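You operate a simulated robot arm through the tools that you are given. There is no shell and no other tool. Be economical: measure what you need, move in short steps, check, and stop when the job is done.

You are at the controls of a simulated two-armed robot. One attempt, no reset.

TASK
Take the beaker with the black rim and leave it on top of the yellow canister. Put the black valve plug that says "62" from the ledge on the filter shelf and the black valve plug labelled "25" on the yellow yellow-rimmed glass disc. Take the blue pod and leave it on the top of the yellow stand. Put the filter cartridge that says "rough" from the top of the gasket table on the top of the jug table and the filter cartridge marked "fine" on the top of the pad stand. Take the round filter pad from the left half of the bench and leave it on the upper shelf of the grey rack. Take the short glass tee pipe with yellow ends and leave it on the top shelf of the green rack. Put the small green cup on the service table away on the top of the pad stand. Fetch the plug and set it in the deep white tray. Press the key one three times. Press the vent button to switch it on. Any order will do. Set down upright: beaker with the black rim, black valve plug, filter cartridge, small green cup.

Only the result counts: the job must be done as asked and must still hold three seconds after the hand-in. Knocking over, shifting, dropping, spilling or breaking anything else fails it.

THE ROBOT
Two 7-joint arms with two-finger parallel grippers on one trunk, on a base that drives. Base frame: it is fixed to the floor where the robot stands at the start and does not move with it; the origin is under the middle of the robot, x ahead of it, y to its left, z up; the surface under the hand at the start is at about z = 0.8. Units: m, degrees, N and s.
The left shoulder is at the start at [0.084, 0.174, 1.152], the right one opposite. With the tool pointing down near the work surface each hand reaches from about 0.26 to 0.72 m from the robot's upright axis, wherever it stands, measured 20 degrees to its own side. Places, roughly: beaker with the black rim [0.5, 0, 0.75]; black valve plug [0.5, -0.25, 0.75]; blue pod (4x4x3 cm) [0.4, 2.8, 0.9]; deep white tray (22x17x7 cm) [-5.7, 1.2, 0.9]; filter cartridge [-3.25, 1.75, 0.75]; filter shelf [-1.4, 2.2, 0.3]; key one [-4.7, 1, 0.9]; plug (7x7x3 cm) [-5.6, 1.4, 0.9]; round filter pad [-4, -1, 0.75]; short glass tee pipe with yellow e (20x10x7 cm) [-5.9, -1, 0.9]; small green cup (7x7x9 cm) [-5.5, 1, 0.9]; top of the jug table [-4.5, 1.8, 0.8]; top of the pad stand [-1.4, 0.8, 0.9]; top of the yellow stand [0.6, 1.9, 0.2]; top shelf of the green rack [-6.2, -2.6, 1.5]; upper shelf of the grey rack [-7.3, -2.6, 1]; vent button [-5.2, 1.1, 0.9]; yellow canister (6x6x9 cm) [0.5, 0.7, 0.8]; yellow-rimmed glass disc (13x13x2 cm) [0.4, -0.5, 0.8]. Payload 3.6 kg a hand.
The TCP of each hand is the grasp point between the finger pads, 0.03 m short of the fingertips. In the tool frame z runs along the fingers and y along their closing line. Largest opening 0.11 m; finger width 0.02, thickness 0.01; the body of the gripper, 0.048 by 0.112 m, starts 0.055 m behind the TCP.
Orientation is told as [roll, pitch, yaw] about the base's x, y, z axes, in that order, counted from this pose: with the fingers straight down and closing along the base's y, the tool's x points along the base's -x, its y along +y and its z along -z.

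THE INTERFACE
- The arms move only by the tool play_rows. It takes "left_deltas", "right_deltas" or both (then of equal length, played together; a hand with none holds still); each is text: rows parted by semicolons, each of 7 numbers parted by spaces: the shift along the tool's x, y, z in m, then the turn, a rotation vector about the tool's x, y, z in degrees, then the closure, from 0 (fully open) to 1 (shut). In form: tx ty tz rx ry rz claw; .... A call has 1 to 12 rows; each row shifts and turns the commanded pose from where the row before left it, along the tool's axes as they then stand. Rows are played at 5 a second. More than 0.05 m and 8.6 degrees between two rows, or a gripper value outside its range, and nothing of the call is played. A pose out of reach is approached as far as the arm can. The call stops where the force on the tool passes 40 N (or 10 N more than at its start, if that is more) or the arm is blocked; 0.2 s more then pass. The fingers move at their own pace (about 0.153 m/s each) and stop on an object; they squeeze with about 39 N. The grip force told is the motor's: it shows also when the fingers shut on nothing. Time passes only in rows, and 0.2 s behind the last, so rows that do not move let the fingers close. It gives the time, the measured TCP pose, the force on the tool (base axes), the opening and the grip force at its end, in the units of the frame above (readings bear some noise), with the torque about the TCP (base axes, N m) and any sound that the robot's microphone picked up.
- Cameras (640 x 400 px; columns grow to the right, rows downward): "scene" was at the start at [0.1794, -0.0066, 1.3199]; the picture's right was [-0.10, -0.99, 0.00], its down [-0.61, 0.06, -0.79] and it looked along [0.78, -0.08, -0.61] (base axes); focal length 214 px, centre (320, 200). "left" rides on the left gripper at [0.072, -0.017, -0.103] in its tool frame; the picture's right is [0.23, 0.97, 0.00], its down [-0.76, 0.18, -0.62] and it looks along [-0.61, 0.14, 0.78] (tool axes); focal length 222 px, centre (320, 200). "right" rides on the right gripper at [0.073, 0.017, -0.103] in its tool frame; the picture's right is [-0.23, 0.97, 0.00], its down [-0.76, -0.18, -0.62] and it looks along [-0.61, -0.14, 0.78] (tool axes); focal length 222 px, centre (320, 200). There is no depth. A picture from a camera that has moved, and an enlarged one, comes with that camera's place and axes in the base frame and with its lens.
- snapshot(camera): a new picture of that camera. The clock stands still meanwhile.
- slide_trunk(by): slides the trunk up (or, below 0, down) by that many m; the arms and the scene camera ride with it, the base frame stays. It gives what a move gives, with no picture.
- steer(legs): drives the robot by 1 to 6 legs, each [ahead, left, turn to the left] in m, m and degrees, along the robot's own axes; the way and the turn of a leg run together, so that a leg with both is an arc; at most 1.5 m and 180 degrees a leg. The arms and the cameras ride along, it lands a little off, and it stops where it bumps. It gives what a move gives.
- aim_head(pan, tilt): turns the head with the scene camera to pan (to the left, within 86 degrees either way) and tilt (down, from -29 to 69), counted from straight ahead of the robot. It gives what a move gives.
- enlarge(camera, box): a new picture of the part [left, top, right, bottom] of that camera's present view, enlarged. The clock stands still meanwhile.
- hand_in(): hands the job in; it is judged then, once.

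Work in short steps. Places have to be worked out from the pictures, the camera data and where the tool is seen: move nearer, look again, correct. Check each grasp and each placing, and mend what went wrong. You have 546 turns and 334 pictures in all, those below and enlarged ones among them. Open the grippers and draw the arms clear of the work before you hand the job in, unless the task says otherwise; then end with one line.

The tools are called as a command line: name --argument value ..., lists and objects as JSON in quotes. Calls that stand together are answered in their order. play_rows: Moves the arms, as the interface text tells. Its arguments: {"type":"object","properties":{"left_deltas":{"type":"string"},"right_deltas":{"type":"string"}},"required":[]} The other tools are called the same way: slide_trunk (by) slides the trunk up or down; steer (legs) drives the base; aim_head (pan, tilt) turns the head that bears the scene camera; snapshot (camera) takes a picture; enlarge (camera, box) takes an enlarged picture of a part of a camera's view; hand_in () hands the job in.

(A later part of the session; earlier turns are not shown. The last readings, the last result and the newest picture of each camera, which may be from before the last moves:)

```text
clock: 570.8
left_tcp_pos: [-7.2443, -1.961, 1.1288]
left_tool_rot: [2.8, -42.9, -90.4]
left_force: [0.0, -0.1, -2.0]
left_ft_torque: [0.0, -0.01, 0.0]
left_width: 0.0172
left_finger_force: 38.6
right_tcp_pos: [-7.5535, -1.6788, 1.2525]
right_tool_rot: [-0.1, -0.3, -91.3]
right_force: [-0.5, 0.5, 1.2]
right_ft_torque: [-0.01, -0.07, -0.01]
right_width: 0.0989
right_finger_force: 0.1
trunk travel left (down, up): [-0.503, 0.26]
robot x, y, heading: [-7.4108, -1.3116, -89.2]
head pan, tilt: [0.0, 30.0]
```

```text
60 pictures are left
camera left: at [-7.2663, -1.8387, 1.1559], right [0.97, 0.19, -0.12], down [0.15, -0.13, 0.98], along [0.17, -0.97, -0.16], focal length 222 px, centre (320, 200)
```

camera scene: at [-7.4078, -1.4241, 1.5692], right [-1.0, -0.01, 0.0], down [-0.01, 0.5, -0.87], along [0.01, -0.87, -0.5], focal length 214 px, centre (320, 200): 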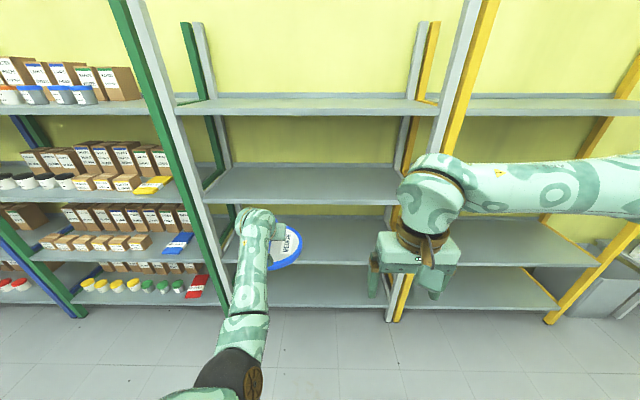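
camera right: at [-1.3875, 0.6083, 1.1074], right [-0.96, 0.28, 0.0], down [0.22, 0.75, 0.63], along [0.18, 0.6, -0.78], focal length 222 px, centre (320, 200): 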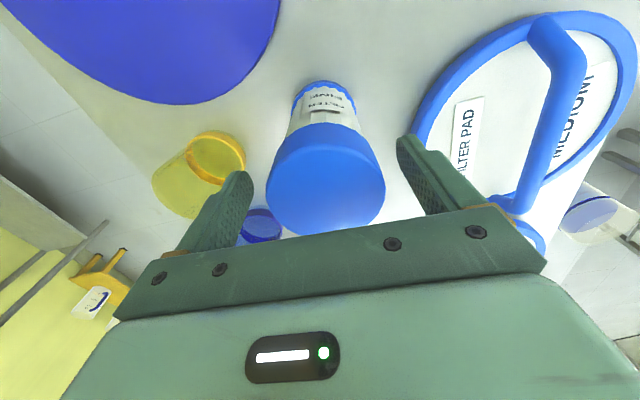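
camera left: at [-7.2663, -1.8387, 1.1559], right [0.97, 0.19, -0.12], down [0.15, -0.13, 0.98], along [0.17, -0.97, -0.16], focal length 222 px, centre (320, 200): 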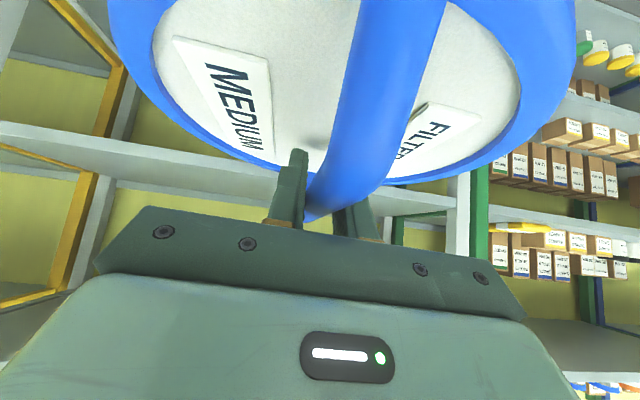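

Retract the right hand a little and advance 0.35 m toward the shelf.

play_rows --right_deltas "0.03 0 0 0 0 0 0.1;0.03 0 0 0 0 0 0.1;0 0 0 0 0 0 0.1" --left_deltas "0 0 0 2.7 0 0 1;0 0 0 0 0 0 1;0 0 0 0 0 0 1"

steer --legs '[[0.32, 0, 0]]'

snapshot --camera "scene"

snapshot --camera "left"

```text
clock: 571.5
left_tcp_pos: [-7.2454, -1.9598, 1.1296]
left_tool_rot: [0.0, -42.7, -90.4]
left_force: [0.7, -0.4, -2.7]
left_ft_torque: [0.0, -0.02, 0.02]
left_width: 0.0175
left_finger_force: 38.8
right_tcp_pos: [-7.5516, -1.6195, 1.2507]
right_tool_rot: [0.0, -0.1, -91.3]
right_force: [-1.0, 0.0, -0.7]
right_ft_torque: [0.0, -0.03, 0.0]
right_width: 0.0992
right_finger_force: 0.0
trunk travel left (down, up): [-0.503, 0.26]
robot x, y, heading: [-7.4078, -1.3127, -89.4]
head pan, tilt: [0.0, 30.0]
```

```text
clock: 573.7
left_tcp_pos: [-7.2447, -2.2818, 1.1301]
left_tool_rot: [0.0, -42.7, -90.5]
left_force: [0.0, 0.0, -2.4]
left_ft_torque: [0.01, -0.01, -0.01]
left_width: 0.0175
left_finger_force: 38.7
right_tcp_pos: [-7.5504, -1.9397, 1.2518]
right_tool_rot: [0.0, -0.1, -91.3]
right_force: [0.2, 0.2, -0.1]
right_ft_torque: [0.03, 0.02, -0.01]
right_width: 0.0987
right_finger_force: 0.1
trunk travel left (down, up): [-0.503, 0.26]
robot x, y, heading: [-7.4058, -1.6335, -89.4]
head pan, tilt: [0.0, 30.0]
```

```text
59 pictures are left
camera scene: at [-7.4046, -1.7453, 1.5691], right [-1.0, -0.01, 0.0], down [-0.01, 0.5, -0.87], along [0.01, -0.87, -0.5], focal length 214 px, centre (320, 200)
```

scene: 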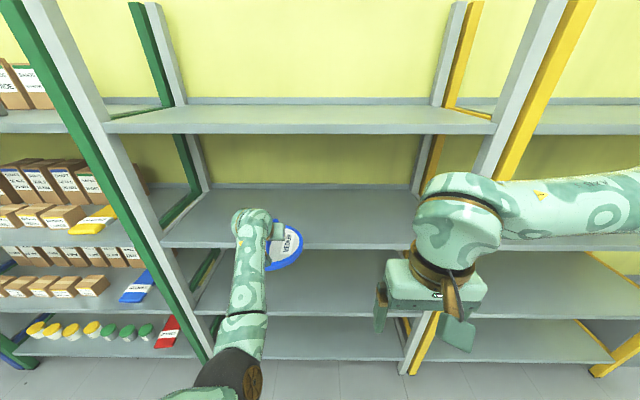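

```text
58 pictures are left
camera left: at [-7.2602, -2.1591, 1.1562], right [0.98, 0.16, -0.15], down [0.18, -0.14, 0.97], along [0.13, -0.98, -0.16], focal length 222 px, centre (320, 200)
```

left: 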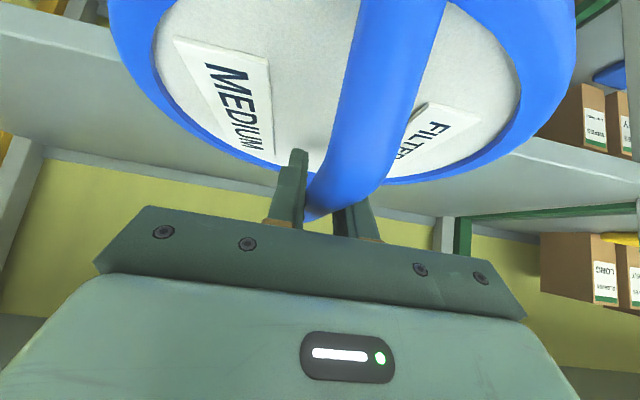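

Upper shelf z≈0.99, front y≈-2.40. Advance 0.29 m so the pad is over the shelf.

steer --legs '[[0.15, 0, 0], [0.14, 0, 0]]'

enlarge --camera "scene" --box '[160, 80, 480, 320]'

snapshot --camera "left"

```text
clock: 576.0
left_tcp_pos: [-7.2389, -2.5701, 1.129]
left_tool_rot: [0.0, -42.9, -90.5]
left_force: [0.1, -0.2, -1.8]
left_ft_torque: [0.02, 0.01, -0.01]
left_width: 0.0174
left_finger_force: 39.1
right_tcp_pos: [-7.5452, -2.2291, 1.2523]
right_tool_rot: [0.0, -0.2, -91.2]
right_force: [0.5, 0.7, 0.4]
right_ft_torque: [-0.01, 0.01, 0.01]
right_width: 0.099
right_finger_force: 0.0
trunk travel left (down, up): [-0.503, 0.26]
robot x, y, heading: [-7.407, -1.9241, -89.2]
head pan, tilt: [0.0, 30.0]
```

```text
1.67 times, centred on (320, 200) of scene
camera zoom: at [-7.4011, -2.0333, 1.5692], right [-1.0, -0.01, 0.0], down [-0.01, 0.5, -0.87], along [0.01, -0.87, -0.5], focal length 358 px, centre (320, 200)
```

zoom: 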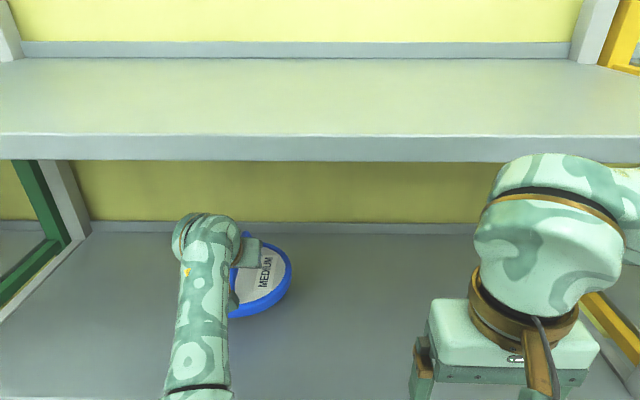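

```text
56 pictures are left
camera left: at [-7.2555, -2.4471, 1.1567], right [0.98, 0.16, -0.15], down [0.18, -0.14, 0.97], along [0.13, -0.98, -0.16], focal length 222 px, centre (320, 200)
```

left: 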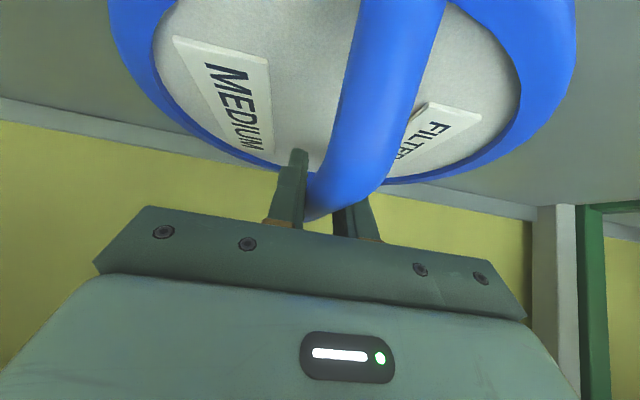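

Pad is over the shelf. Lower gently.

play_rows --left_deltas "0.0136 0 0.0147 0 0 0 1;0.0136 0 0.0147 0 0 0 1;0.0136 0 0.0147 0 0 0 1;0.0027 0 0.0029 0 0 0 1;0.0027 0 0.0029 0 0 0 1;0.0027 0 0.0029 0 0 0 1;0 0 0 0 0 0 1"

```text
clock: 576.8
left_tcp_pos: [-7.2387, -2.5754, 1.0924]
left_tool_rot: [-0.1, -44.5, -90.2]
left_force: [0.1, 5.5, 17.3]
left_ft_torque: [1.28, -0.03, -0.01]
left_width: 0.0175
left_finger_force: 39.6
right_tcp_pos: [-7.5472, -2.227, 1.2528]
right_tool_rot: [0.1, -0.3, -91.1]
right_force: [0.0, 0.6, -0.2]
right_ft_torque: [0.0, -0.02, -0.04]
right_width: 0.0988
right_finger_force: 0.2
trunk travel left (down, up): [-0.503, 0.26]
robot x, y, heading: [-7.4029, -1.925, -89.4]
head pan, tilt: [0.0, 30.0]
stopped in row 3 (left hand): the force on the tool passed its limit at 51 N (the readings are from after the stop); the commanded pose is now the measured one
```

Contact earlier than expected, at the near side. Look.

enlarge --camera "scene" --box '[220, 180, 340, 300]'

snapshot --camera "left"

```text
3.33 times, centred on (280, 240) of scene
camera zoom: at [-7.4013, -2.0318, 1.5693], right [-1.0, -0.01, 0.0], down [-0.01, 0.5, -0.87], along [0.01, -0.87, -0.5], focal length 715 px, centre (453, 67)
```

zoom: 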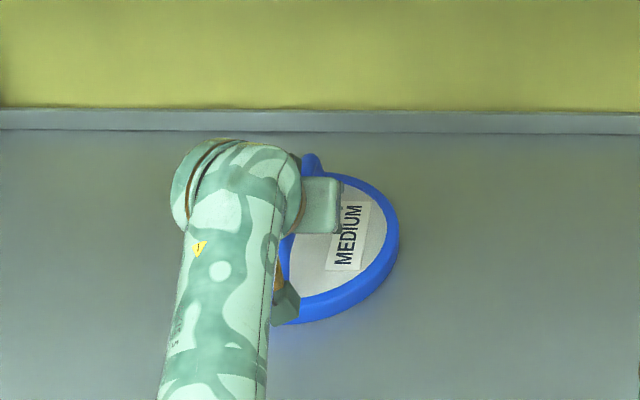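

```text
54 pictures are left
camera left: at [-7.2561, -2.4507, 1.1154], right [0.97, 0.16, -0.16], down [0.18, -0.1, 0.98], along [0.14, -0.98, -0.13], focal length 222 px, centre (320, 200)
```

left: 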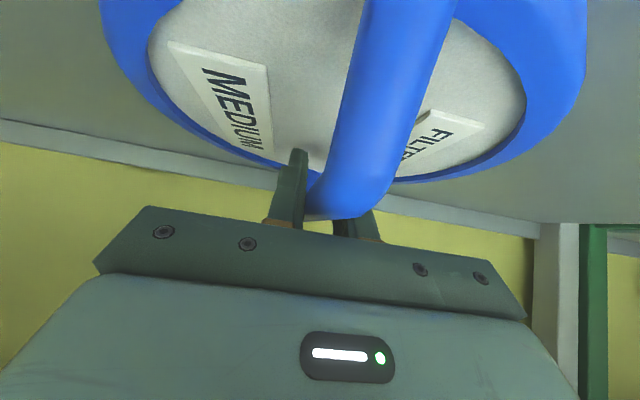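

The pad's near edge touches first (pad tilted ~10°). Raise 1 cm, pitch it level, and lower again.

play_rows --left_deltas "-0.0068 0 -0.0073 0 0 0 1;0 0 0 0 5 0 1;0 0 0 0 5 0 1;0 0 0 0 0 0 1"

play_rows --left_deltas "0.0055 0 0.0084 0 0 0 1;0.0028 0 0.0042 0 0 0 1;0.0028 0 0.0042 0 0 0 1;0.0017 0 0.0025 0 0 0 1;0.0017 0 0.0025 0 0 0 1;0 0 0 0 0 0 1"

snapshot --camera "left"

```text
clock: 577.8
left_tcp_pos: [-7.2394, -2.5728, 1.1004]
left_tool_rot: [0.0, -34.4, -90.3]
left_force: [0.0, -0.8, 17.5]
left_ft_torque: [-2.05, -0.03, 0.03]
left_width: 0.0181
left_finger_force: 39.3
right_tcp_pos: [-7.5459, -2.2279, 1.2526]
right_tool_rot: [-0.1, -0.3, -91.0]
right_force: [1.7, -0.4, -0.5]
right_ft_torque: [-0.02, 0.0, 0.0]
right_width: 0.0989
right_finger_force: 0.1
trunk travel left (down, up): [-0.503, 0.26]
robot x, y, heading: [-7.4019, -1.9198, -89.4]
head pan, tilt: [0.0, 30.0]
```

```text
clock: 578.3
left_tcp_pos: [-7.2381, -2.5772, 1.0942]
left_tool_rot: [0.1, -35.1, -90.2]
left_force: [-0.5, 8.2, 22.4]
left_ft_torque: [0.73, -0.08, 0.02]
left_width: 0.0169
left_finger_force: 38.8
right_tcp_pos: [-7.5463, -2.2291, 1.2536]
right_tool_rot: [0.0, -0.2, -91.1]
right_force: [0.4, 0.0, 0.0]
right_ft_torque: [0.05, -0.02, -0.04]
right_width: 0.0988
right_finger_force: 0.2
trunk travel left (down, up): [-0.503, 0.26]
robot x, y, heading: [-7.4014, -1.9244, -89.2]
head pan, tilt: [0.0, 30.0]
stopped in row 2 (left hand): the force on the tool passed its limit at 42 N (the readings are from after the stop); the commanded pose is now the measured one
```

```text
53 pictures are left
camera left: at [-7.256, -2.4587, 1.1376], right [0.97, 0.18, -0.13], down [0.18, -0.27, 0.95], along [0.14, -0.95, -0.29], focal length 222 px, centre (320, 200)
```

left: 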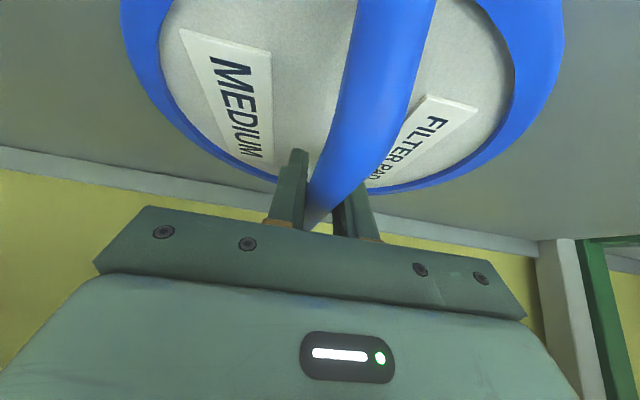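

Pad rests on the shelf (z≈1.04). Release.

play_rows --left_deltas "-0.0006 0 -0.0008 0 0 0 1;0 0 0 0 0 0 0.8;0 0 0 0 0 0 0.6;0 0 0 0 0 0 0.5;0 0 0 0 0 0 0.5"

play_rows --left_deltas "-0.015 0 -0.025 0 0 0 0.4;-0.02 0 -0.03 0 0 0 0.4;-0.01 0 -0.015 0 0 0 0.4;0 0 0 0 0 0 0.4"

snapshot --camera "left"

```text
clock: 579.5
left_tcp_pos: [-7.2364, -2.5746, 1.094]
left_tool_rot: [0.1, -34.9, -90.2]
left_force: [7.1, -2.3, 25.8]
left_ft_torque: [-0.26, -0.08, 0.27]
left_width: 0.052
left_finger_force: 0.0
right_tcp_pos: [-7.5445, -2.2267, 1.2536]
right_tool_rot: [0.1, -0.3, -91.2]
right_force: [0.7, 0.7, 0.0]
right_ft_torque: [0.0, 0.01, -0.03]
right_width: 0.0992
right_finger_force: 0.1
trunk travel left (down, up): [-0.503, 0.26]
robot x, y, heading: [-7.4039, -1.9221, -88.9]
head pan, tilt: [0.0, 30.0]
```

```text
clock: 580.5
left_tcp_pos: [-7.2391, -2.5721, 1.1746]
left_tool_rot: [0.1, -34.6, -90.3]
left_force: [-0.1, 0.4, 0.0]
left_ft_torque: [0.01, -0.01, 0.01]
left_width: 0.0662
left_finger_force: 0.0
right_tcp_pos: [-7.5457, -2.2268, 1.2518]
right_tool_rot: [0.0, -0.1, -91.2]
right_force: [-0.5, -0.2, 0.7]
right_ft_torque: [-0.04, -0.03, -0.02]
right_width: 0.0988
right_finger_force: 0.0
trunk travel left (down, up): [-0.503, 0.26]
robot x, y, heading: [-7.3999, -1.9248, -89.2]
head pan, tilt: [0.0, 30.0]
```

```text
52 pictures are left
camera left: at [-7.2561, -2.4549, 1.2186], right [0.97, 0.18, -0.13], down [0.18, -0.27, 0.95], along [0.14, -0.94, -0.3], focal length 222 px, centre (320, 200)
```

left: 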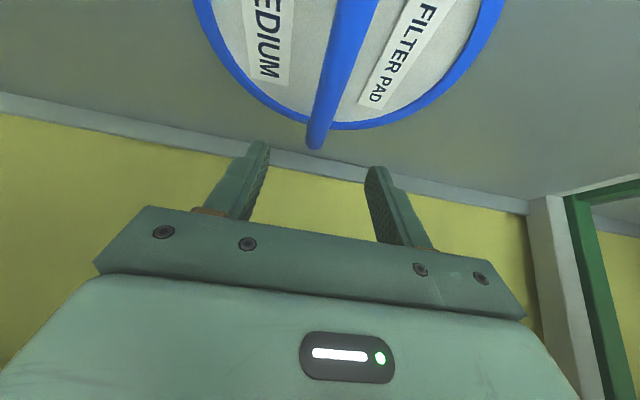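

Pad released on the shelf. Back out and verify.

steer --legs '[[-0.5, 0, 0]]'

snapshot --camera "scene"

```text
clock: 583.4
left_tcp_pos: [-7.2455, -2.0784, 1.1725]
left_tool_rot: [0.0, -34.6, -90.2]
left_force: [-0.4, 0.5, -0.4]
left_ft_torque: [0.02, -0.02, 0.0]
left_width: 0.0659
left_finger_force: 0.1
right_tcp_pos: [-7.55, -1.7356, 1.2522]
right_tool_rot: [0.0, -0.3, -90.9]
right_force: [-0.3, -0.2, -0.2]
right_ft_torque: [-0.02, 0.01, 0.03]
right_width: 0.0991
right_finger_force: 0.1
trunk travel left (down, up): [-0.503, 0.26]
robot x, y, heading: [-7.4079, -1.4272, -89.2]
head pan, tilt: [0.0, 30.0]
```

```text
51 pictures are left
camera scene: at [-7.4079, -1.5385, 1.5692], right [-1.0, -0.02, 0.0], down [-0.01, 0.5, -0.87], along [0.01, -0.87, -0.5], focal length 214 px, centre (320, 200)
```

scene: 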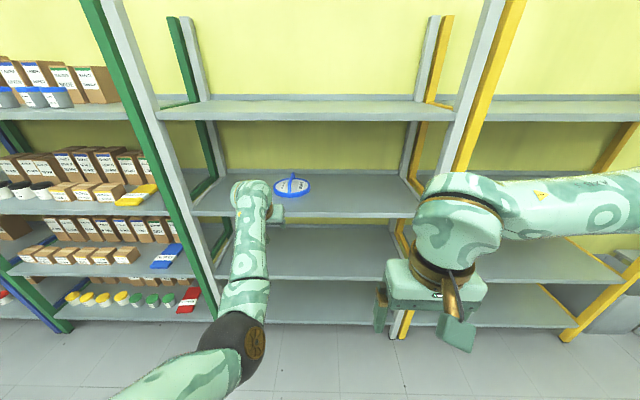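

Pad verified on the upper shelf. Next the tee pipe on the bench: turn to face east at the bench's west end.

steer --legs '[[0, 0, 89], [0.2, 0.4, 0]]'

aim_head --pan 0 --tilt 32

snapshot --camera "scene"

```text
clock: 589.9
left_tcp_pos: [-6.5504, -0.8796, 1.1736]
left_tool_rot: [0.0, -34.6, -1.5]
left_force: [-0.1, 0.9, -0.1]
left_ft_torque: [-0.05, -0.02, 0.04]
left_width: 0.0664
left_finger_force: 0.1
right_tcp_pos: [-6.9004, -1.1787, 1.2522]
right_tool_rot: [0.1, -0.2, -2.2]
right_force: [0.0, 0.3, -0.1]
right_ft_torque: [-0.04, 0.01, 0.0]
right_width: 0.0989
right_finger_force: 0.1
trunk travel left (down, up): [-0.503, 0.26]
robot x, y, heading: [-7.2025, -1.0289, -0.4]
head pan, tilt: [0.0, 30.0]
```

```text
clock: 590.5
left_tcp_pos: [-6.5513, -0.8798, 1.174]
left_tool_rot: [0.0, -34.6, -1.5]
left_force: [-1.1, 0.1, 0.1]
left_ft_torque: [0.02, 0.0, 0.02]
left_width: 0.066
left_finger_force: 0.0
right_tcp_pos: [-6.9012, -1.1783, 1.2519]
right_tool_rot: [-0.1, -0.2, -2.3]
right_force: [0.4, 0.4, 0.3]
right_ft_torque: [0.0, 0.02, 0.01]
right_width: 0.0987
right_finger_force: 0.0
trunk travel left (down, up): [-0.503, 0.26]
robot x, y, heading: [-7.2052, -1.0297, -0.4]
head pan, tilt: [0.0, 32.0]
```

```text
50 pictures are left
camera scene: at [-7.0918, -1.0278, 1.566], right [-0.01, -1.0, 0.0], down [-0.53, 0.0, -0.85], along [0.85, -0.01, -0.53], focal length 214 px, centre (320, 200)
```

scene: 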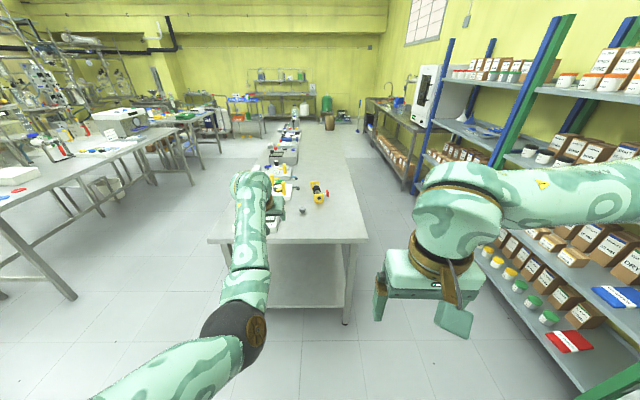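

enlarge --camera "scene" --box '[215, 120, 375, 250]'

```text
3.08 times, centred on (295, 185) of scene
camera zoom: at [-7.0918, -1.0278, 1.566], right [-0.01, -1.0, 0.0], down [-0.53, 0.0, -0.85], along [0.85, -0.01, -0.53], focal length 660 px, centre (397, 246)
```

zoom: 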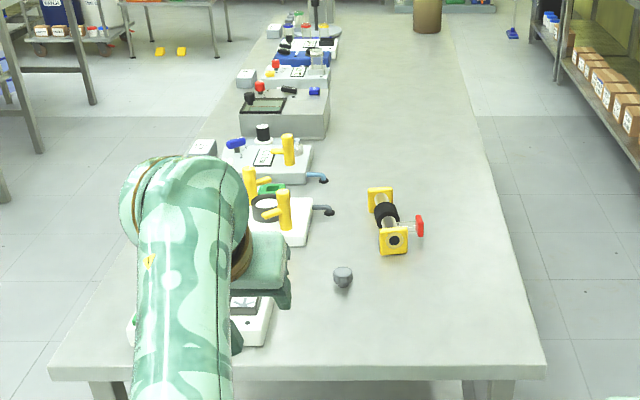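

The tee pipe (yellow ends, red side outlet pointing south) lies at about (-5.90, -1.03) along x. Use the left hand: lower the trunk 0.2 m and drive in.

slide_trunk --by -0.2

steer --legs '[[0, -0.16, 0.4], [0.45, 0, 0]]'

snapshot --camera "left"

enlarge --camera "scene" --box '[200, 130, 400, 290]'

```text
clock: 592.7
left_tcp_pos: [-6.5518, -0.8805, 0.9747]
left_tool_rot: [0.0, -34.7, -1.5]
left_force: [-0.4, -1.3, -0.1]
left_ft_torque: [-0.01, -0.01, 0.04]
left_width: 0.0659
left_finger_force: 0.2
right_tcp_pos: [-6.9021, -1.1792, 1.0521]
right_tool_rot: [0.0, -0.2, -2.3]
right_force: [0.3, -0.2, 0.0]
right_ft_torque: [0.0, 0.02, -0.05]
right_width: 0.0992
right_finger_force: 0.1
trunk travel left (down, up): [-0.303, 0.46]
robot x, y, heading: [-7.2014, -1.0295, -0.5]
head pan, tilt: [0.0, 32.0]
```

```text
clock: 596.4
left_tcp_pos: [-6.1028, -1.0341, 0.9742]
left_tool_rot: [0.0, -34.6, -0.9]
left_force: [0.5, -0.2, 0.0]
left_ft_torque: [0.0, -0.02, -0.01]
left_width: 0.0657
left_finger_force: 0.0
right_tcp_pos: [-6.45, -1.3368, 1.0522]
right_tool_rot: [0.1, -0.1, -1.7]
right_force: [-0.1, 0.8, 0.8]
right_ft_torque: [-0.03, -0.01, 0.01]
right_width: 0.0992
right_finger_force: 0.0
trunk travel left (down, up): [-0.303, 0.46]
robot x, y, heading: [-6.7569, -1.1895, 0.3]
head pan, tilt: [0.0, 32.0]
```

```text
48 pictures are left
camera left: at [-6.2223, -1.05, 1.0181], right [-0.17, 0.98, -0.13], down [0.28, 0.17, 0.95], along [0.95, 0.13, -0.3], focal length 222 px, centre (320, 200)
```

left: 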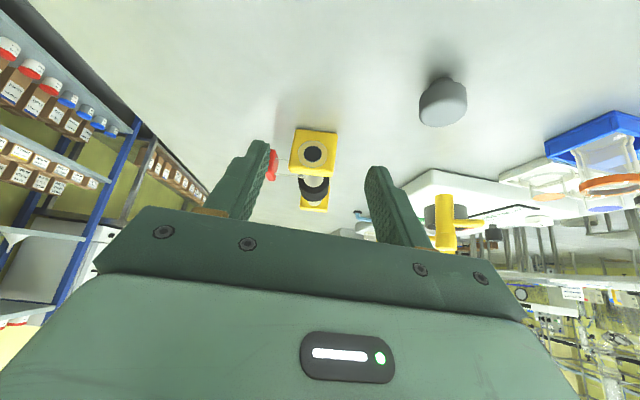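

```text
2.50 times, centred on (300, 210) of scene
camera zoom: at [-6.5871, -1.1883, 1.3638], right [0.0, -1.0, 0.0], down [-0.53, 0.0, -0.85], along [0.85, 0.0, -0.53], focal length 536 px, centre (370, 175)
```

zoom: 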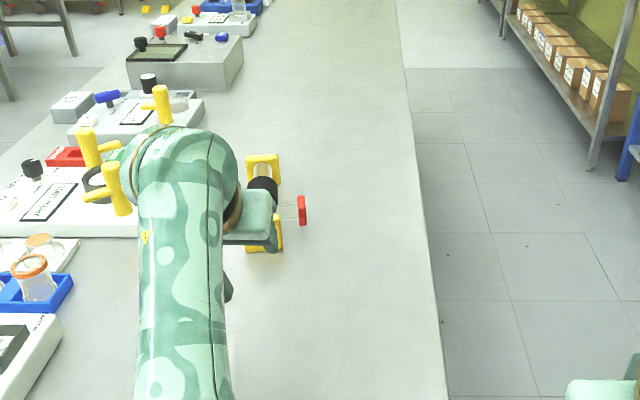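

Tee: near flange at (-5.985, -1.031), far flange at (-5.80, -1.006), axis z≈0.885. I'll grip the glass between near flange and the branch at x≈-5.935. Make the tool steeper (-20°) and move in.

play_rows --left_deltas "0 0 0 0 7.3 0 0.4;0 0 0 0 7.3 0 0.4;0 0 0 0 0 0 0.4"

steer --legs '[[0.125, 0, 0]]'

snapshot --camera "left"

```text
clock: 597.2
left_tcp_pos: [-6.1045, -1.0337, 0.9742]
left_tool_rot: [-0.1, -19.9, -0.9]
left_force: [0.5, -0.3, 1.0]
left_ft_torque: [0.0, 0.01, 0.05]
left_width: 0.0658
left_finger_force: 0.0
right_tcp_pos: [-6.4512, -1.3371, 1.0513]
right_tool_rot: [0.0, -0.2, -1.8]
right_force: [-0.5, -0.3, 0.2]
right_ft_torque: [0.03, -0.01, -0.03]
right_width: 0.0988
right_finger_force: 0.1
trunk travel left (down, up): [-0.303, 0.46]
robot x, y, heading: [-6.7567, -1.1902, 0.3]
head pan, tilt: [0.0, 32.0]
```

```text
clock: 598.5
left_tcp_pos: [-5.9776, -1.0341, 0.9722]
left_tool_rot: [0.0, -19.8, -0.9]
left_force: [-0.1, -0.1, -0.1]
left_ft_torque: [-0.01, 0.04, -0.01]
left_width: 0.0661
left_finger_force: 0.1
right_tcp_pos: [-6.3235, -1.3355, 1.0518]
right_tool_rot: [0.0, -0.1, -1.6]
right_force: [0.9, 0.4, -0.1]
right_ft_torque: [-0.02, 0.04, 0.02]
right_width: 0.0992
right_finger_force: 0.0
trunk travel left (down, up): [-0.303, 0.46]
robot x, y, heading: [-6.6291, -1.189, 0.2]
head pan, tilt: [0.0, 32.0]
```

```text
46 pictures are left
camera left: at [-6.0811, -1.05, 1.0459], right [-0.2, 0.98, -0.08], down [0.51, 0.17, 0.85], along [0.84, 0.13, -0.53], focal length 222 px, centre (320, 200)
```

left: 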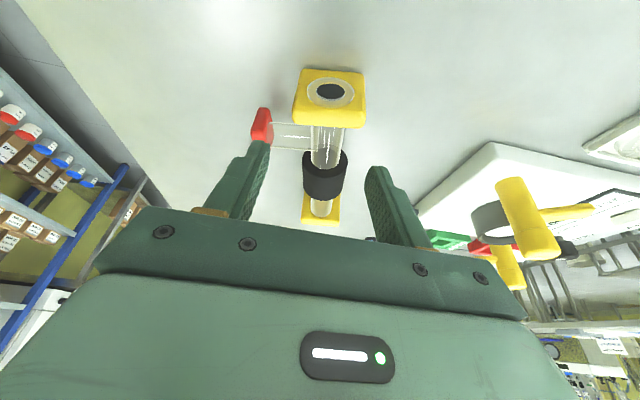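

Now it's clear: the branch is just behind the near flange; the black collar at (-5.878, -1.016) is near the middle — grip that. Align yaw (+8°) and extend over it.

play_rows --left_deltas "0 0 -0.01 -2.7 0 -7.5 0.2;-0.0313 0.001 0.0114 0 0 0 0.2;-0.0313 0.001 0.0114 0 0 0 0.2;-0.0313 0.001 0.0114 0 0 0 0.2;0 0 0 0 0 0 0.2"

snapshot --camera "left"

```text
clock: 599.7
left_tcp_pos: [-5.8975, -1.0158, 0.9842]
left_tool_rot: [-0.2, -20.1, 7.1]
left_force: [-0.1, 1.0, -0.4]
left_ft_torque: [0.02, -0.01, 0.02]
left_width: 0.088
left_finger_force: 0.1
left hand out of reach, approached as far as the arm can: row 4
right_tcp_pos: [-6.3255, -1.3369, 1.0521]
right_tool_rot: [0.1, -0.1, -1.7]
right_force: [0.3, 0.0, 0.3]
right_ft_torque: [0.03, 0.0, 0.0]
right_width: 0.0989
right_finger_force: 0.0
trunk travel left (down, up): [-0.303, 0.46]
robot x, y, heading: [-6.6254, -1.1913, 0.3]
head pan, tilt: [0.0, 32.0]
```

```text
45 pictures are left
camera left: at [-5.9994, -1.0459, 1.0561], right [-0.33, 0.94, -0.08], down [0.48, 0.24, 0.85], along [0.81, 0.24, -0.53], focal length 222 px, centre (320, 200)
```

left: 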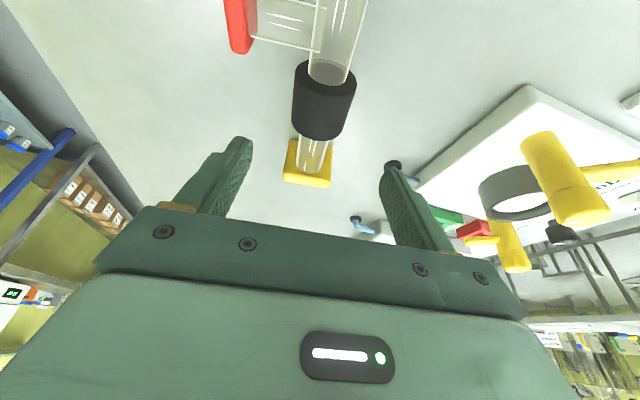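

Collar right below. Lower onto it.

play_rows --left_deltas "0.007 -0.001 0.028 0 0 0 0.2;0.007 -0.001 0.028 0 0 0 0.2;0.007 -0.001 0.027 0 0 0 0.2;0 0 0 0 0 0 0.2"

snapshot --camera "left"

```text
clock: 600.7
left_tcp_pos: [-5.9072, -1.0022, 0.8994]
left_tool_rot: [0.0, -20.0, 7.0]
left_force: [1.1, -1.4, -0.3]
left_ft_torque: [0.03, 0.01, 0.03]
left_width: 0.088
left_finger_force: 0.0
left hand out of reach, approached as far as the arm can: row 1, 2, 3
right_tcp_pos: [-6.3267, -1.3372, 1.0526]
right_tool_rot: [0.0, -0.2, -1.7]
right_force: [0.1, -0.8, 0.2]
right_ft_torque: [-0.01, 0.01, 0.03]
right_width: 0.0991
right_finger_force: 0.1
trunk travel left (down, up): [-0.303, 0.46]
robot x, y, heading: [-6.6316, -1.1897, -0.2]
head pan, tilt: [0.0, 32.0]
```

```text
44 pictures are left
camera left: at [-6.0079, -1.0325, 0.9716], right [-0.33, 0.94, -0.08], down [0.48, 0.24, 0.85], along [0.81, 0.24, -0.53], focal length 222 px, centre (320, 200)
```

left: 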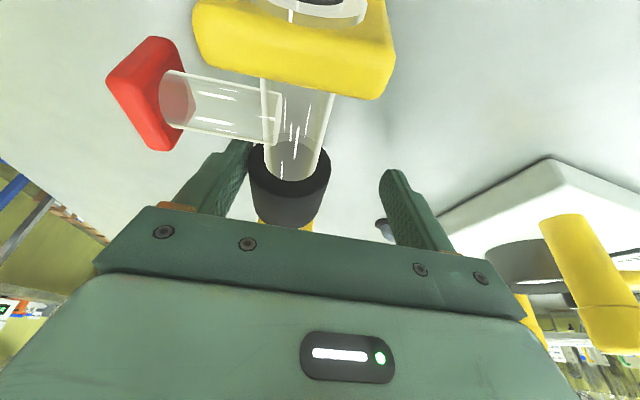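

Shift: ahead 2.5 cm, right 1.6 cm.

steer --legs '[[0.025, -0.014, 0]]'

snapshot --camera "left"

```text
clock: 601.5
left_tcp_pos: [-5.8797, -1.0166, 0.8974]
left_tool_rot: [0.0, -20.0, 7.1]
left_force: [0.4, 0.2, -0.4]
left_ft_torque: [-0.01, 0.0, 0.02]
left_width: 0.088
left_finger_force: 0.1
right_tcp_pos: [-6.2994, -1.3503, 1.0515]
right_tool_rot: [0.0, 0.0, -1.8]
right_force: [0.9, -0.3, 0.0]
right_ft_torque: [0.0, 0.03, -0.01]
right_width: 0.0989
right_finger_force: 0.1
trunk travel left (down, up): [-0.303, 0.46]
robot x, y, heading: [-6.6096, -1.1982, -0.0]
head pan, tilt: [0.0, 32.0]
```

```text
43 pictures are left
camera left: at [-5.9815, -1.0466, 0.9709], right [-0.33, 0.94, -0.08], down [0.48, 0.24, 0.85], along [0.81, 0.24, -0.53], focal length 222 px, centre (320, 200)
```

left: 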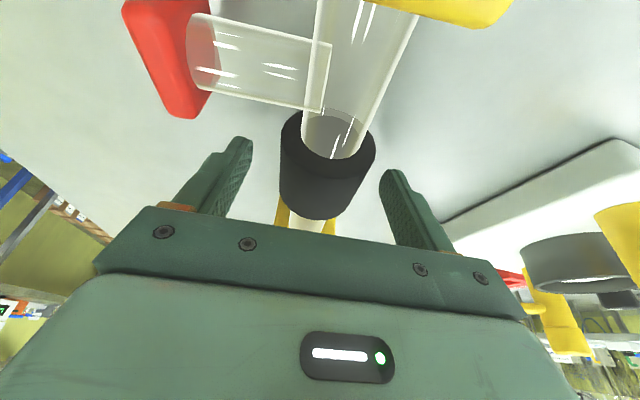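

Collar is centred between the fingers. Close.

play_rows --left_deltas "0 0 0 0 0 0 0.4;0 0 0 0 0 0 0.6;0 0 0 0 0 0 0.8;0 0 0 0 0 0 1;0 0 0 0 0 0 1"

play_rows --left_deltas "-0.01 0 -0.028 0 0 0 1;-0.0137 0 -0.0376 0 0 0 1;-0.0137 0 -0.0376 0 0 0 1;0 0 0 0 0 0 1"

snapshot --camera "left"

```text
clock: 602.7
left_tcp_pos: [-5.8816, -1.0164, 0.9009]
left_tool_rot: [-0.1, -20.0, 7.0]
left_force: [0.2, 0.9, 3.8]
left_ft_torque: [-0.06, -0.02, 0.24]
left_width: 0.0485
left_finger_force: 39.0
right_tcp_pos: [-6.2998, -1.3511, 1.0513]
right_tool_rot: [0.1, -0.3, -1.8]
right_force: [-0.3, 0.7, 0.3]
right_ft_torque: [0.01, -0.01, -0.01]
right_width: 0.0992
right_finger_force: 0.0
trunk travel left (down, up): [-0.303, 0.46]
robot x, y, heading: [-6.6045, -1.2058, 0.1]
head pan, tilt: [0.0, 32.0]
```

```text
clock: 603.7
left_tcp_pos: [-5.8707, -1.0169, 1.0075]
left_tool_rot: [0.1, -19.8, 7.0]
left_force: [0.7, 0.0, -2.5]
left_ft_torque: [0.03, -0.01, 0.01]
left_width: 0.0484
left_finger_force: 39.0
left hand out of reach, approached as far as the arm can: row 1, 2
right_tcp_pos: [-6.3006, -1.349, 1.0525]
right_tool_rot: [0.0, -0.1, -1.8]
right_force: [0.6, 0.3, -0.7]
right_ft_torque: [0.01, -0.01, 0.01]
right_width: 0.099
right_finger_force: 0.1
trunk travel left (down, up): [-0.303, 0.46]
robot x, y, heading: [-6.6067, -1.2034, 0.1]
head pan, tilt: [0.0, 32.0]
```

```text
42 pictures are left
camera left: at [-5.9724, -1.0463, 1.0804], right [-0.33, 0.94, -0.08], down [0.48, 0.24, 0.84], along [0.81, 0.24, -0.53], focal length 222 px, centre (320, 200)
```

left: 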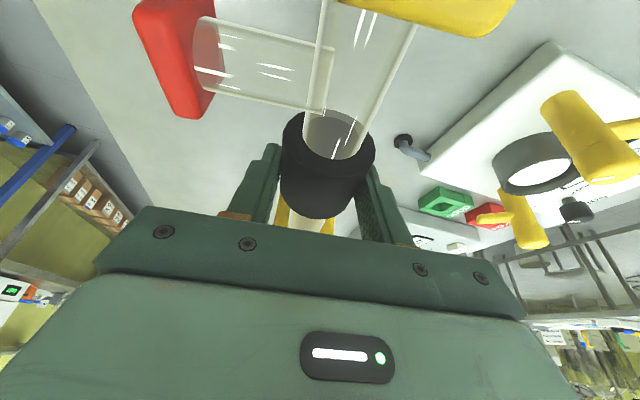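

Tee held. Back out, turn to the racks, raise the trunk for the top shelf.

steer --legs '[[-0.7, 0, 0], [0, 0, -90], [0.3, 0, 0], [0, 0.55, 0]]'

slide_trunk --by 0.4

aim_head --pan 5 --tilt 30

snapshot --camera "scene"

```text
clock: 615.8
left_tcp_pos: [-6.555, -2.2328, 1.0074]
left_tool_rot: [0.0, -19.7, -82.8]
left_force: [0.1, -0.1, -1.9]
left_ft_torque: [-0.02, 0.0, -0.02]
left_width: 0.0479
left_finger_force: 38.5
right_tcp_pos: [-6.8903, -1.8063, 1.0526]
right_tool_rot: [-0.1, -0.1, -91.6]
right_force: [0.0, -0.2, 0.3]
right_ft_torque: [-0.01, 0.02, -0.02]
right_width: 0.0992
right_finger_force: 0.0
trunk travel left (down, up): [-0.303, 0.46]
robot x, y, heading: [-6.7454, -1.5012, -89.8]
head pan, tilt: [0.0, 32.0]
```

```text
clock: 619.6
left_tcp_pos: [-6.5556, -2.2023, 1.5063]
left_tool_rot: [-1.2, -27.9, -82.4]
left_force: [0.0, -0.3, -2.1]
left_ft_torque: [0.0, -0.03, 0.01]
left_width: 0.0479
left_finger_force: 39.2
right_tcp_pos: [-6.891, -1.8066, 1.4519]
right_tool_rot: [0.1, -0.1, -91.6]
right_force: [-0.3, 0.1, 0.5]
right_ft_torque: [-0.01, 0.0, 0.0]
right_width: 0.099
right_finger_force: 0.0
trunk travel left (down, up): [-0.703, 0.06]
robot x, y, heading: [-6.7458, -1.4992, -89.7]
head pan, tilt: [0.0, 32.0]
```

```text
clock: 620.2
left_tcp_pos: [-6.5556, -2.2018, 1.5059]
left_tool_rot: [-1.0, -27.9, -82.3]
left_force: [-0.2, 0.0, -2.5]
left_ft_torque: [0.03, 0.02, -0.04]
left_width: 0.0477
left_finger_force: 38.9
right_tcp_pos: [-6.8903, -1.807, 1.452]
right_tool_rot: [0.1, -0.1, -91.6]
right_force: [-0.1, 0.5, 0.5]
right_ft_torque: [-0.02, -0.01, 0.01]
right_width: 0.0988
right_finger_force: 0.0
trunk travel left (down, up): [-0.703, 0.06]
robot x, y, heading: [-6.747, -1.5022, -89.6]
head pan, tilt: [5.0, 30.0]
```

```text
41 pictures are left
camera scene: at [-6.737, -1.6001, 1.7696], right [-1.0, -0.09, 0.0], down [-0.05, 0.5, -0.87], along [0.08, -0.86, -0.5], focal length 214 px, centre (320, 200)
```

scene: 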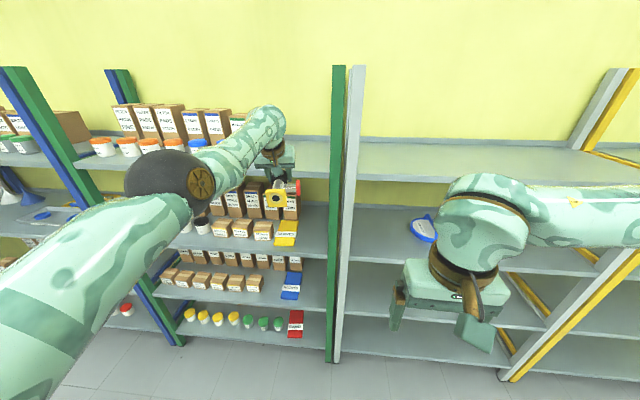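

enlarge --camera "scene" --box '[180, 60, 360, 220]'

```text
2.50 times, centred on (270, 140) of scene
camera zoom: at [-6.737, -1.6001, 1.7696], right [-1.0, -0.09, 0.0], down [-0.05, 0.5, -0.87], along [0.08, -0.86, -0.5], focal length 536 px, centre (445, 350)
```

zoom: 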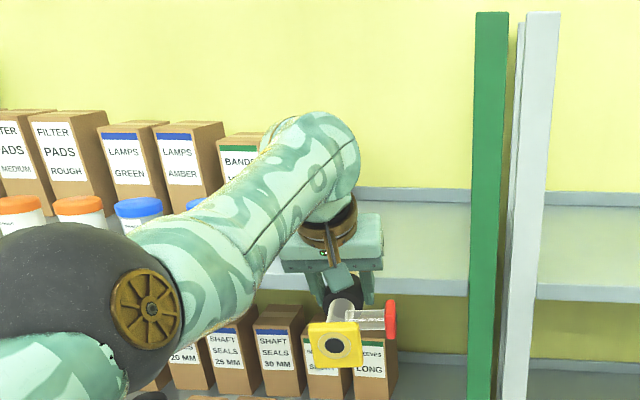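

Free stretch of the top shelf: x≈-6.43…-6.70, surface z≈1.47. Level the tee and raise it ~10 cm.

play_rows --left_deltas "0 0 0 -1 4 0 1;0 0 0 0 4 0 1;-0.0137 0 -0.0376 0 0 0 1;-0.0137 0 -0.0376 0 0 0 1;-0.0103 0 -0.0282 0 0 0 1;0 0 0 0 0 0 1"

snapshot --camera "left"

```text
clock: 621.6
left_tcp_pos: [-6.5006, -2.1558, 1.6058]
left_tool_rot: [-0.1, -19.8, -82.4]
left_force: [-0.4, -0.2, -2.5]
left_ft_torque: [-0.04, -0.01, 0.03]
left_width: 0.0481
left_finger_force: 39.2
left hand out of reach, approached as far as the arm can: row 1, 2, 3, 4, 5
right_tcp_pos: [-6.8917, -1.8073, 1.4515]
right_tool_rot: [0.0, -0.2, -91.6]
right_force: [-0.7, 0.5, -0.3]
right_ft_torque: [0.0, 0.03, -0.02]
right_width: 0.0988
right_finger_force: 0.1
trunk travel left (down, up): [-0.703, 0.06]
robot x, y, heading: [-6.7497, -1.5007, -89.5]
head pan, tilt: [5.0, 30.0]
```

```text
39 pictures are left
camera left: at [-6.5325, -2.0564, 1.6795], right [0.94, 0.34, -0.08], down [0.24, -0.48, 0.84], along [0.25, -0.81, -0.53], focal length 222 px, centre (320, 200)
```

left: 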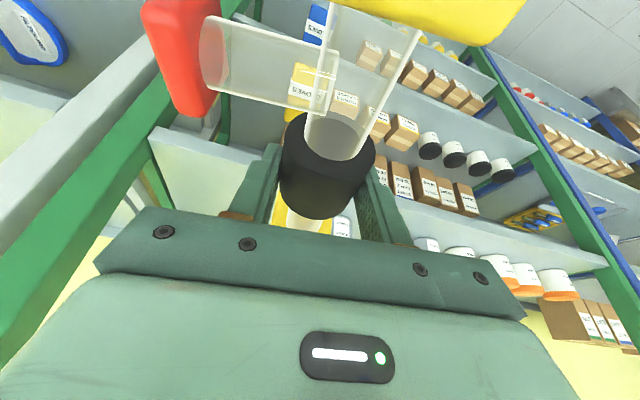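

Shift right 6 cm and advance 0.2 m, then check.

steer --legs '[[0, -0.06, 0], [0.2, 0, 0]]'

enlarge --camera "scene" --box '[200, 40, 380, 200]'

snapshot --camera "left"

```text
clock: 623.8
left_tcp_pos: [-6.556, -2.3514, 1.6084]
left_tool_rot: [-0.2, -20.0, -82.3]
left_force: [0.3, 0.4, -1.5]
left_ft_torque: [-0.02, -0.03, 0.02]
left_width: 0.0481
left_finger_force: 39.3
right_tcp_pos: [-6.9472, -2.0029, 1.4532]
right_tool_rot: [-0.1, -0.3, -91.5]
right_force: [0.8, 0.0, 0.2]
right_ft_torque: [0.0, 0.05, 0.01]
right_width: 0.0988
right_finger_force: 0.0
trunk travel left (down, up): [-0.703, 0.06]
robot x, y, heading: [-6.8033, -1.702, -89.8]
head pan, tilt: [5.0, 30.0]
```

```text
2.50 times, centred on (290, 120) of scene
camera zoom: at [-6.7928, -1.7954, 1.7698], right [-1.0, -0.09, 0.0], down [-0.05, 0.5, -0.87], along [0.08, -0.86, -0.5], focal length 536 px, centre (395, 400)
```

zoom: 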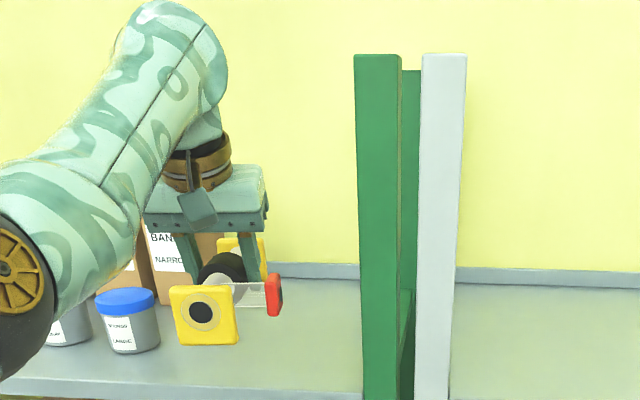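

```text
37 pictures are left
camera left: at [-6.5876, -2.2513, 1.6807], right [0.94, 0.34, -0.08], down [0.25, -0.47, 0.85], along [0.25, -0.81, -0.53], focal length 222 px, centre (320, 200)
```

left: 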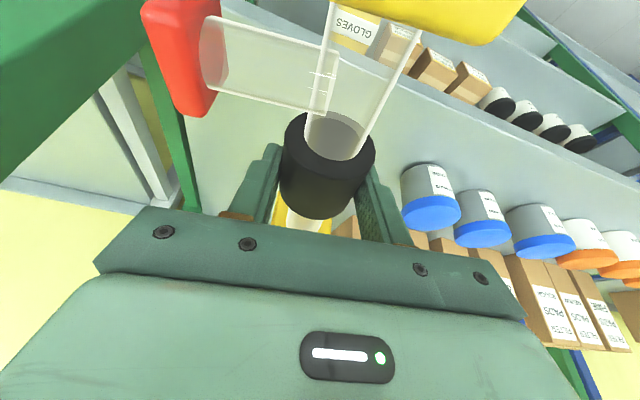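

Clear on both sides. Advance 0.19 m.

steer --legs '[[0.19, 0, 0]]'

enlarge --camera "scene" --box '[200, 60, 400, 240]'

snapshot --camera "left"

```text
clock: 625.4
left_tcp_pos: [-6.5587, -2.5411, 1.6087]
left_tool_rot: [-0.1, -19.9, -82.4]
left_force: [-0.6, 0.3, -2.3]
left_ft_torque: [-0.04, -0.02, 0.0]
left_width: 0.0479
left_finger_force: 39.3
right_tcp_pos: [-6.9481, -2.1934, 1.4537]
right_tool_rot: [0.0, -0.3, -91.6]
right_force: [0.0, 0.8, -0.7]
right_ft_torque: [-0.03, -0.01, 0.02]
right_width: 0.0989
right_finger_force: 0.1
trunk travel left (down, up): [-0.703, 0.06]
robot x, y, heading: [-6.8025, -1.8905, -89.6]
head pan, tilt: [5.0, 30.0]
```

```text
2.22 times, centred on (300, 150) of scene
camera zoom: at [-6.7943, -1.9858, 1.7698], right [-1.0, -0.09, 0.0], down [-0.05, 0.5, -0.87], along [0.08, -0.86, -0.5], focal length 477 px, centre (364, 311)
```

zoom: 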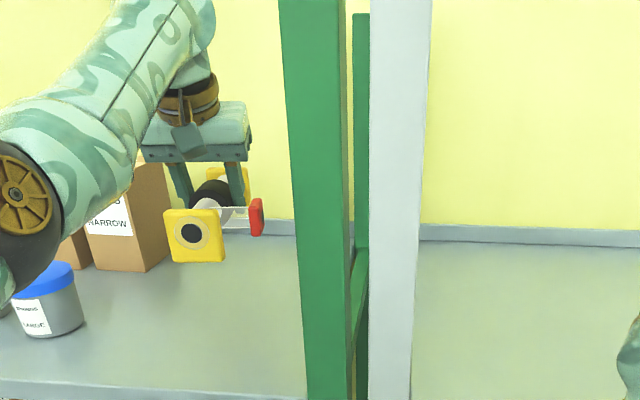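

```text
35 pictures are left
camera left: at [-6.5891, -2.4417, 1.6811], right [0.94, 0.34, -0.08], down [0.24, -0.47, 0.85], along [0.25, -0.81, -0.53], focal length 222 px, centre (320, 200)
```

left: 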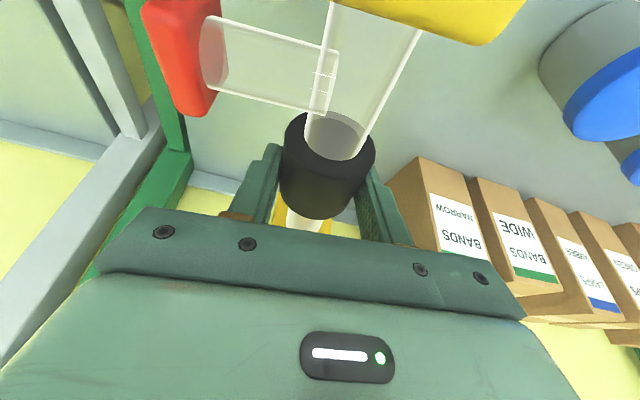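

Clear. Lower gently to contact.

play_rows --left_deltas "0.0068 0 0.0188 0 0 0 1;0.0068 0 0.0188 0 0 0 1;0.0034 0 0.0094 0 0 0 1;0.0014 0 0.0038 0 0 0 1;0.0014 0 0.0038 0 0 0 1;0.0014 0 0.0038 0 0 0 1;0.0014 0 0.0038 0 0 0 1;0 0 0 0 0 0 1"

```text
clock: 627.1
left_tcp_pos: [-6.5594, -2.5431, 1.5409]
left_tool_rot: [-0.1, -19.9, -82.5]
left_force: [0.1, 0.7, -2.0]
left_ft_torque: [-0.03, -0.02, 0.02]
left_width: 0.0477
left_finger_force: 39.2
right_tcp_pos: [-6.9484, -2.1963, 1.453]
right_tool_rot: [0.0, -0.2, -91.4]
right_force: [0.1, -0.9, 0.2]
right_ft_torque: [-0.03, -0.01, 0.0]
right_width: 0.0989
right_finger_force: 0.0
trunk travel left (down, up): [-0.703, 0.06]
robot x, y, heading: [-6.8027, -1.8897, -89.8]
head pan, tilt: [5.0, 30.0]
```

play_rows --left_deltas "0.0014 0 0.0038 0 0 0 1;0.0014 0 0.0038 0 0 0 1;0.0014 0 0.0038 0 0 0 1;0.0014 0 0.0038 0 0 0 1;0.0014 0 0.0038 0 0 0 1;0.0014 0 0.0038 0 0 0 1;0 0 0 0 0 0 1"

enlarge --camera "scene" --box '[240, 100, 340, 190]'

```text
clock: 628.8
left_tcp_pos: [-6.558, -2.5443, 1.5152]
left_tool_rot: [-0.1, -19.9, -82.4]
left_force: [0.9, 1.0, -2.1]
left_ft_torque: [-0.03, -0.03, -0.03]
left_width: 0.0478
left_finger_force: 39.0
right_tcp_pos: [-6.9475, -2.1961, 1.4527]
right_tool_rot: [0.0, -0.2, -91.5]
right_force: [0.4, 0.2, 0.4]
right_ft_torque: [0.0, 0.01, 0.01]
right_width: 0.099
right_finger_force: 0.1
trunk travel left (down, up): [-0.703, 0.06]
robot x, y, heading: [-6.8044, -1.8902, -89.8]
head pan, tilt: [5.0, 30.0]
```

```text
4.44 times, centred on (290, 145) of scene
camera zoom: at [-6.794, -1.9894, 1.7696], right [-1.0, -0.09, 0.0], down [-0.05, 0.5, -0.87], along [0.08, -0.86, -0.5], focal length 953 px, centre (453, 444)
```

zoom: 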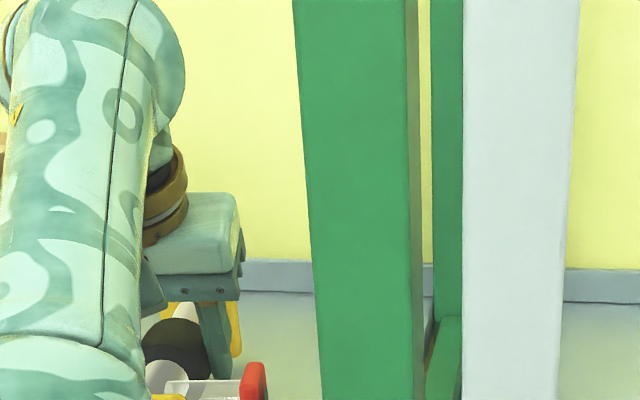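

Continue down in 3 mm steps.

play_rows --left_deltas "0.001 0 0.0028 0 0 0 1;0.001 0 0.0028 0 0 0 1;0.001 0 0.0028 0 0 0 1;0.001 0 0.0028 0 0 0 1;0.001 0 0.0028 0 0 0 1;0.001 0 0.0028 0 0 0 1;0.001 0 0.0028 0 0 0 1;0.001 0 0.0028 0 0 0 1;0 0 0 0 0 0 1"

snapshot --camera "left"

```text
clock: 630.0
left_tcp_pos: [-6.5572, -2.5437, 1.5091]
left_tool_rot: [0.0, -20.8, -82.3]
left_force: [-0.5, 3.1, 5.2]
left_ft_torque: [0.11, 0.08, -0.16]
left_width: 0.0479
left_finger_force: 39.1
right_tcp_pos: [-6.9484, -2.1947, 1.4521]
right_tool_rot: [0.0, -0.1, -91.4]
right_force: [-0.2, -0.7, 0.9]
right_ft_torque: [0.01, -0.02, 0.0]
right_width: 0.0991
right_finger_force: 0.1
trunk travel left (down, up): [-0.703, 0.06]
robot x, y, heading: [-6.8043, -1.8907, -89.8]
head pan, tilt: [5.0, 30.0]
stopped in row 6 (left hand): the force on the tool passed its limit at 44 N (the readings are from after the stop); the commanded pose is now the measured one
```

```text
33 pictures are left
camera left: at [-6.589, -2.4437, 1.5808], right [0.94, 0.34, -0.08], down [0.24, -0.46, 0.85], along [0.25, -0.82, -0.52], focal length 222 px, centre (320, 200)
```

left: 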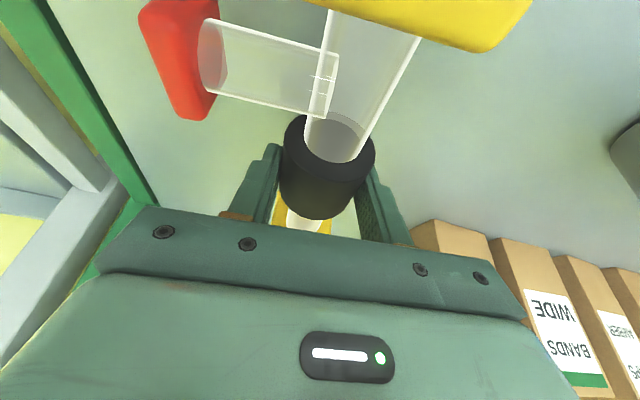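

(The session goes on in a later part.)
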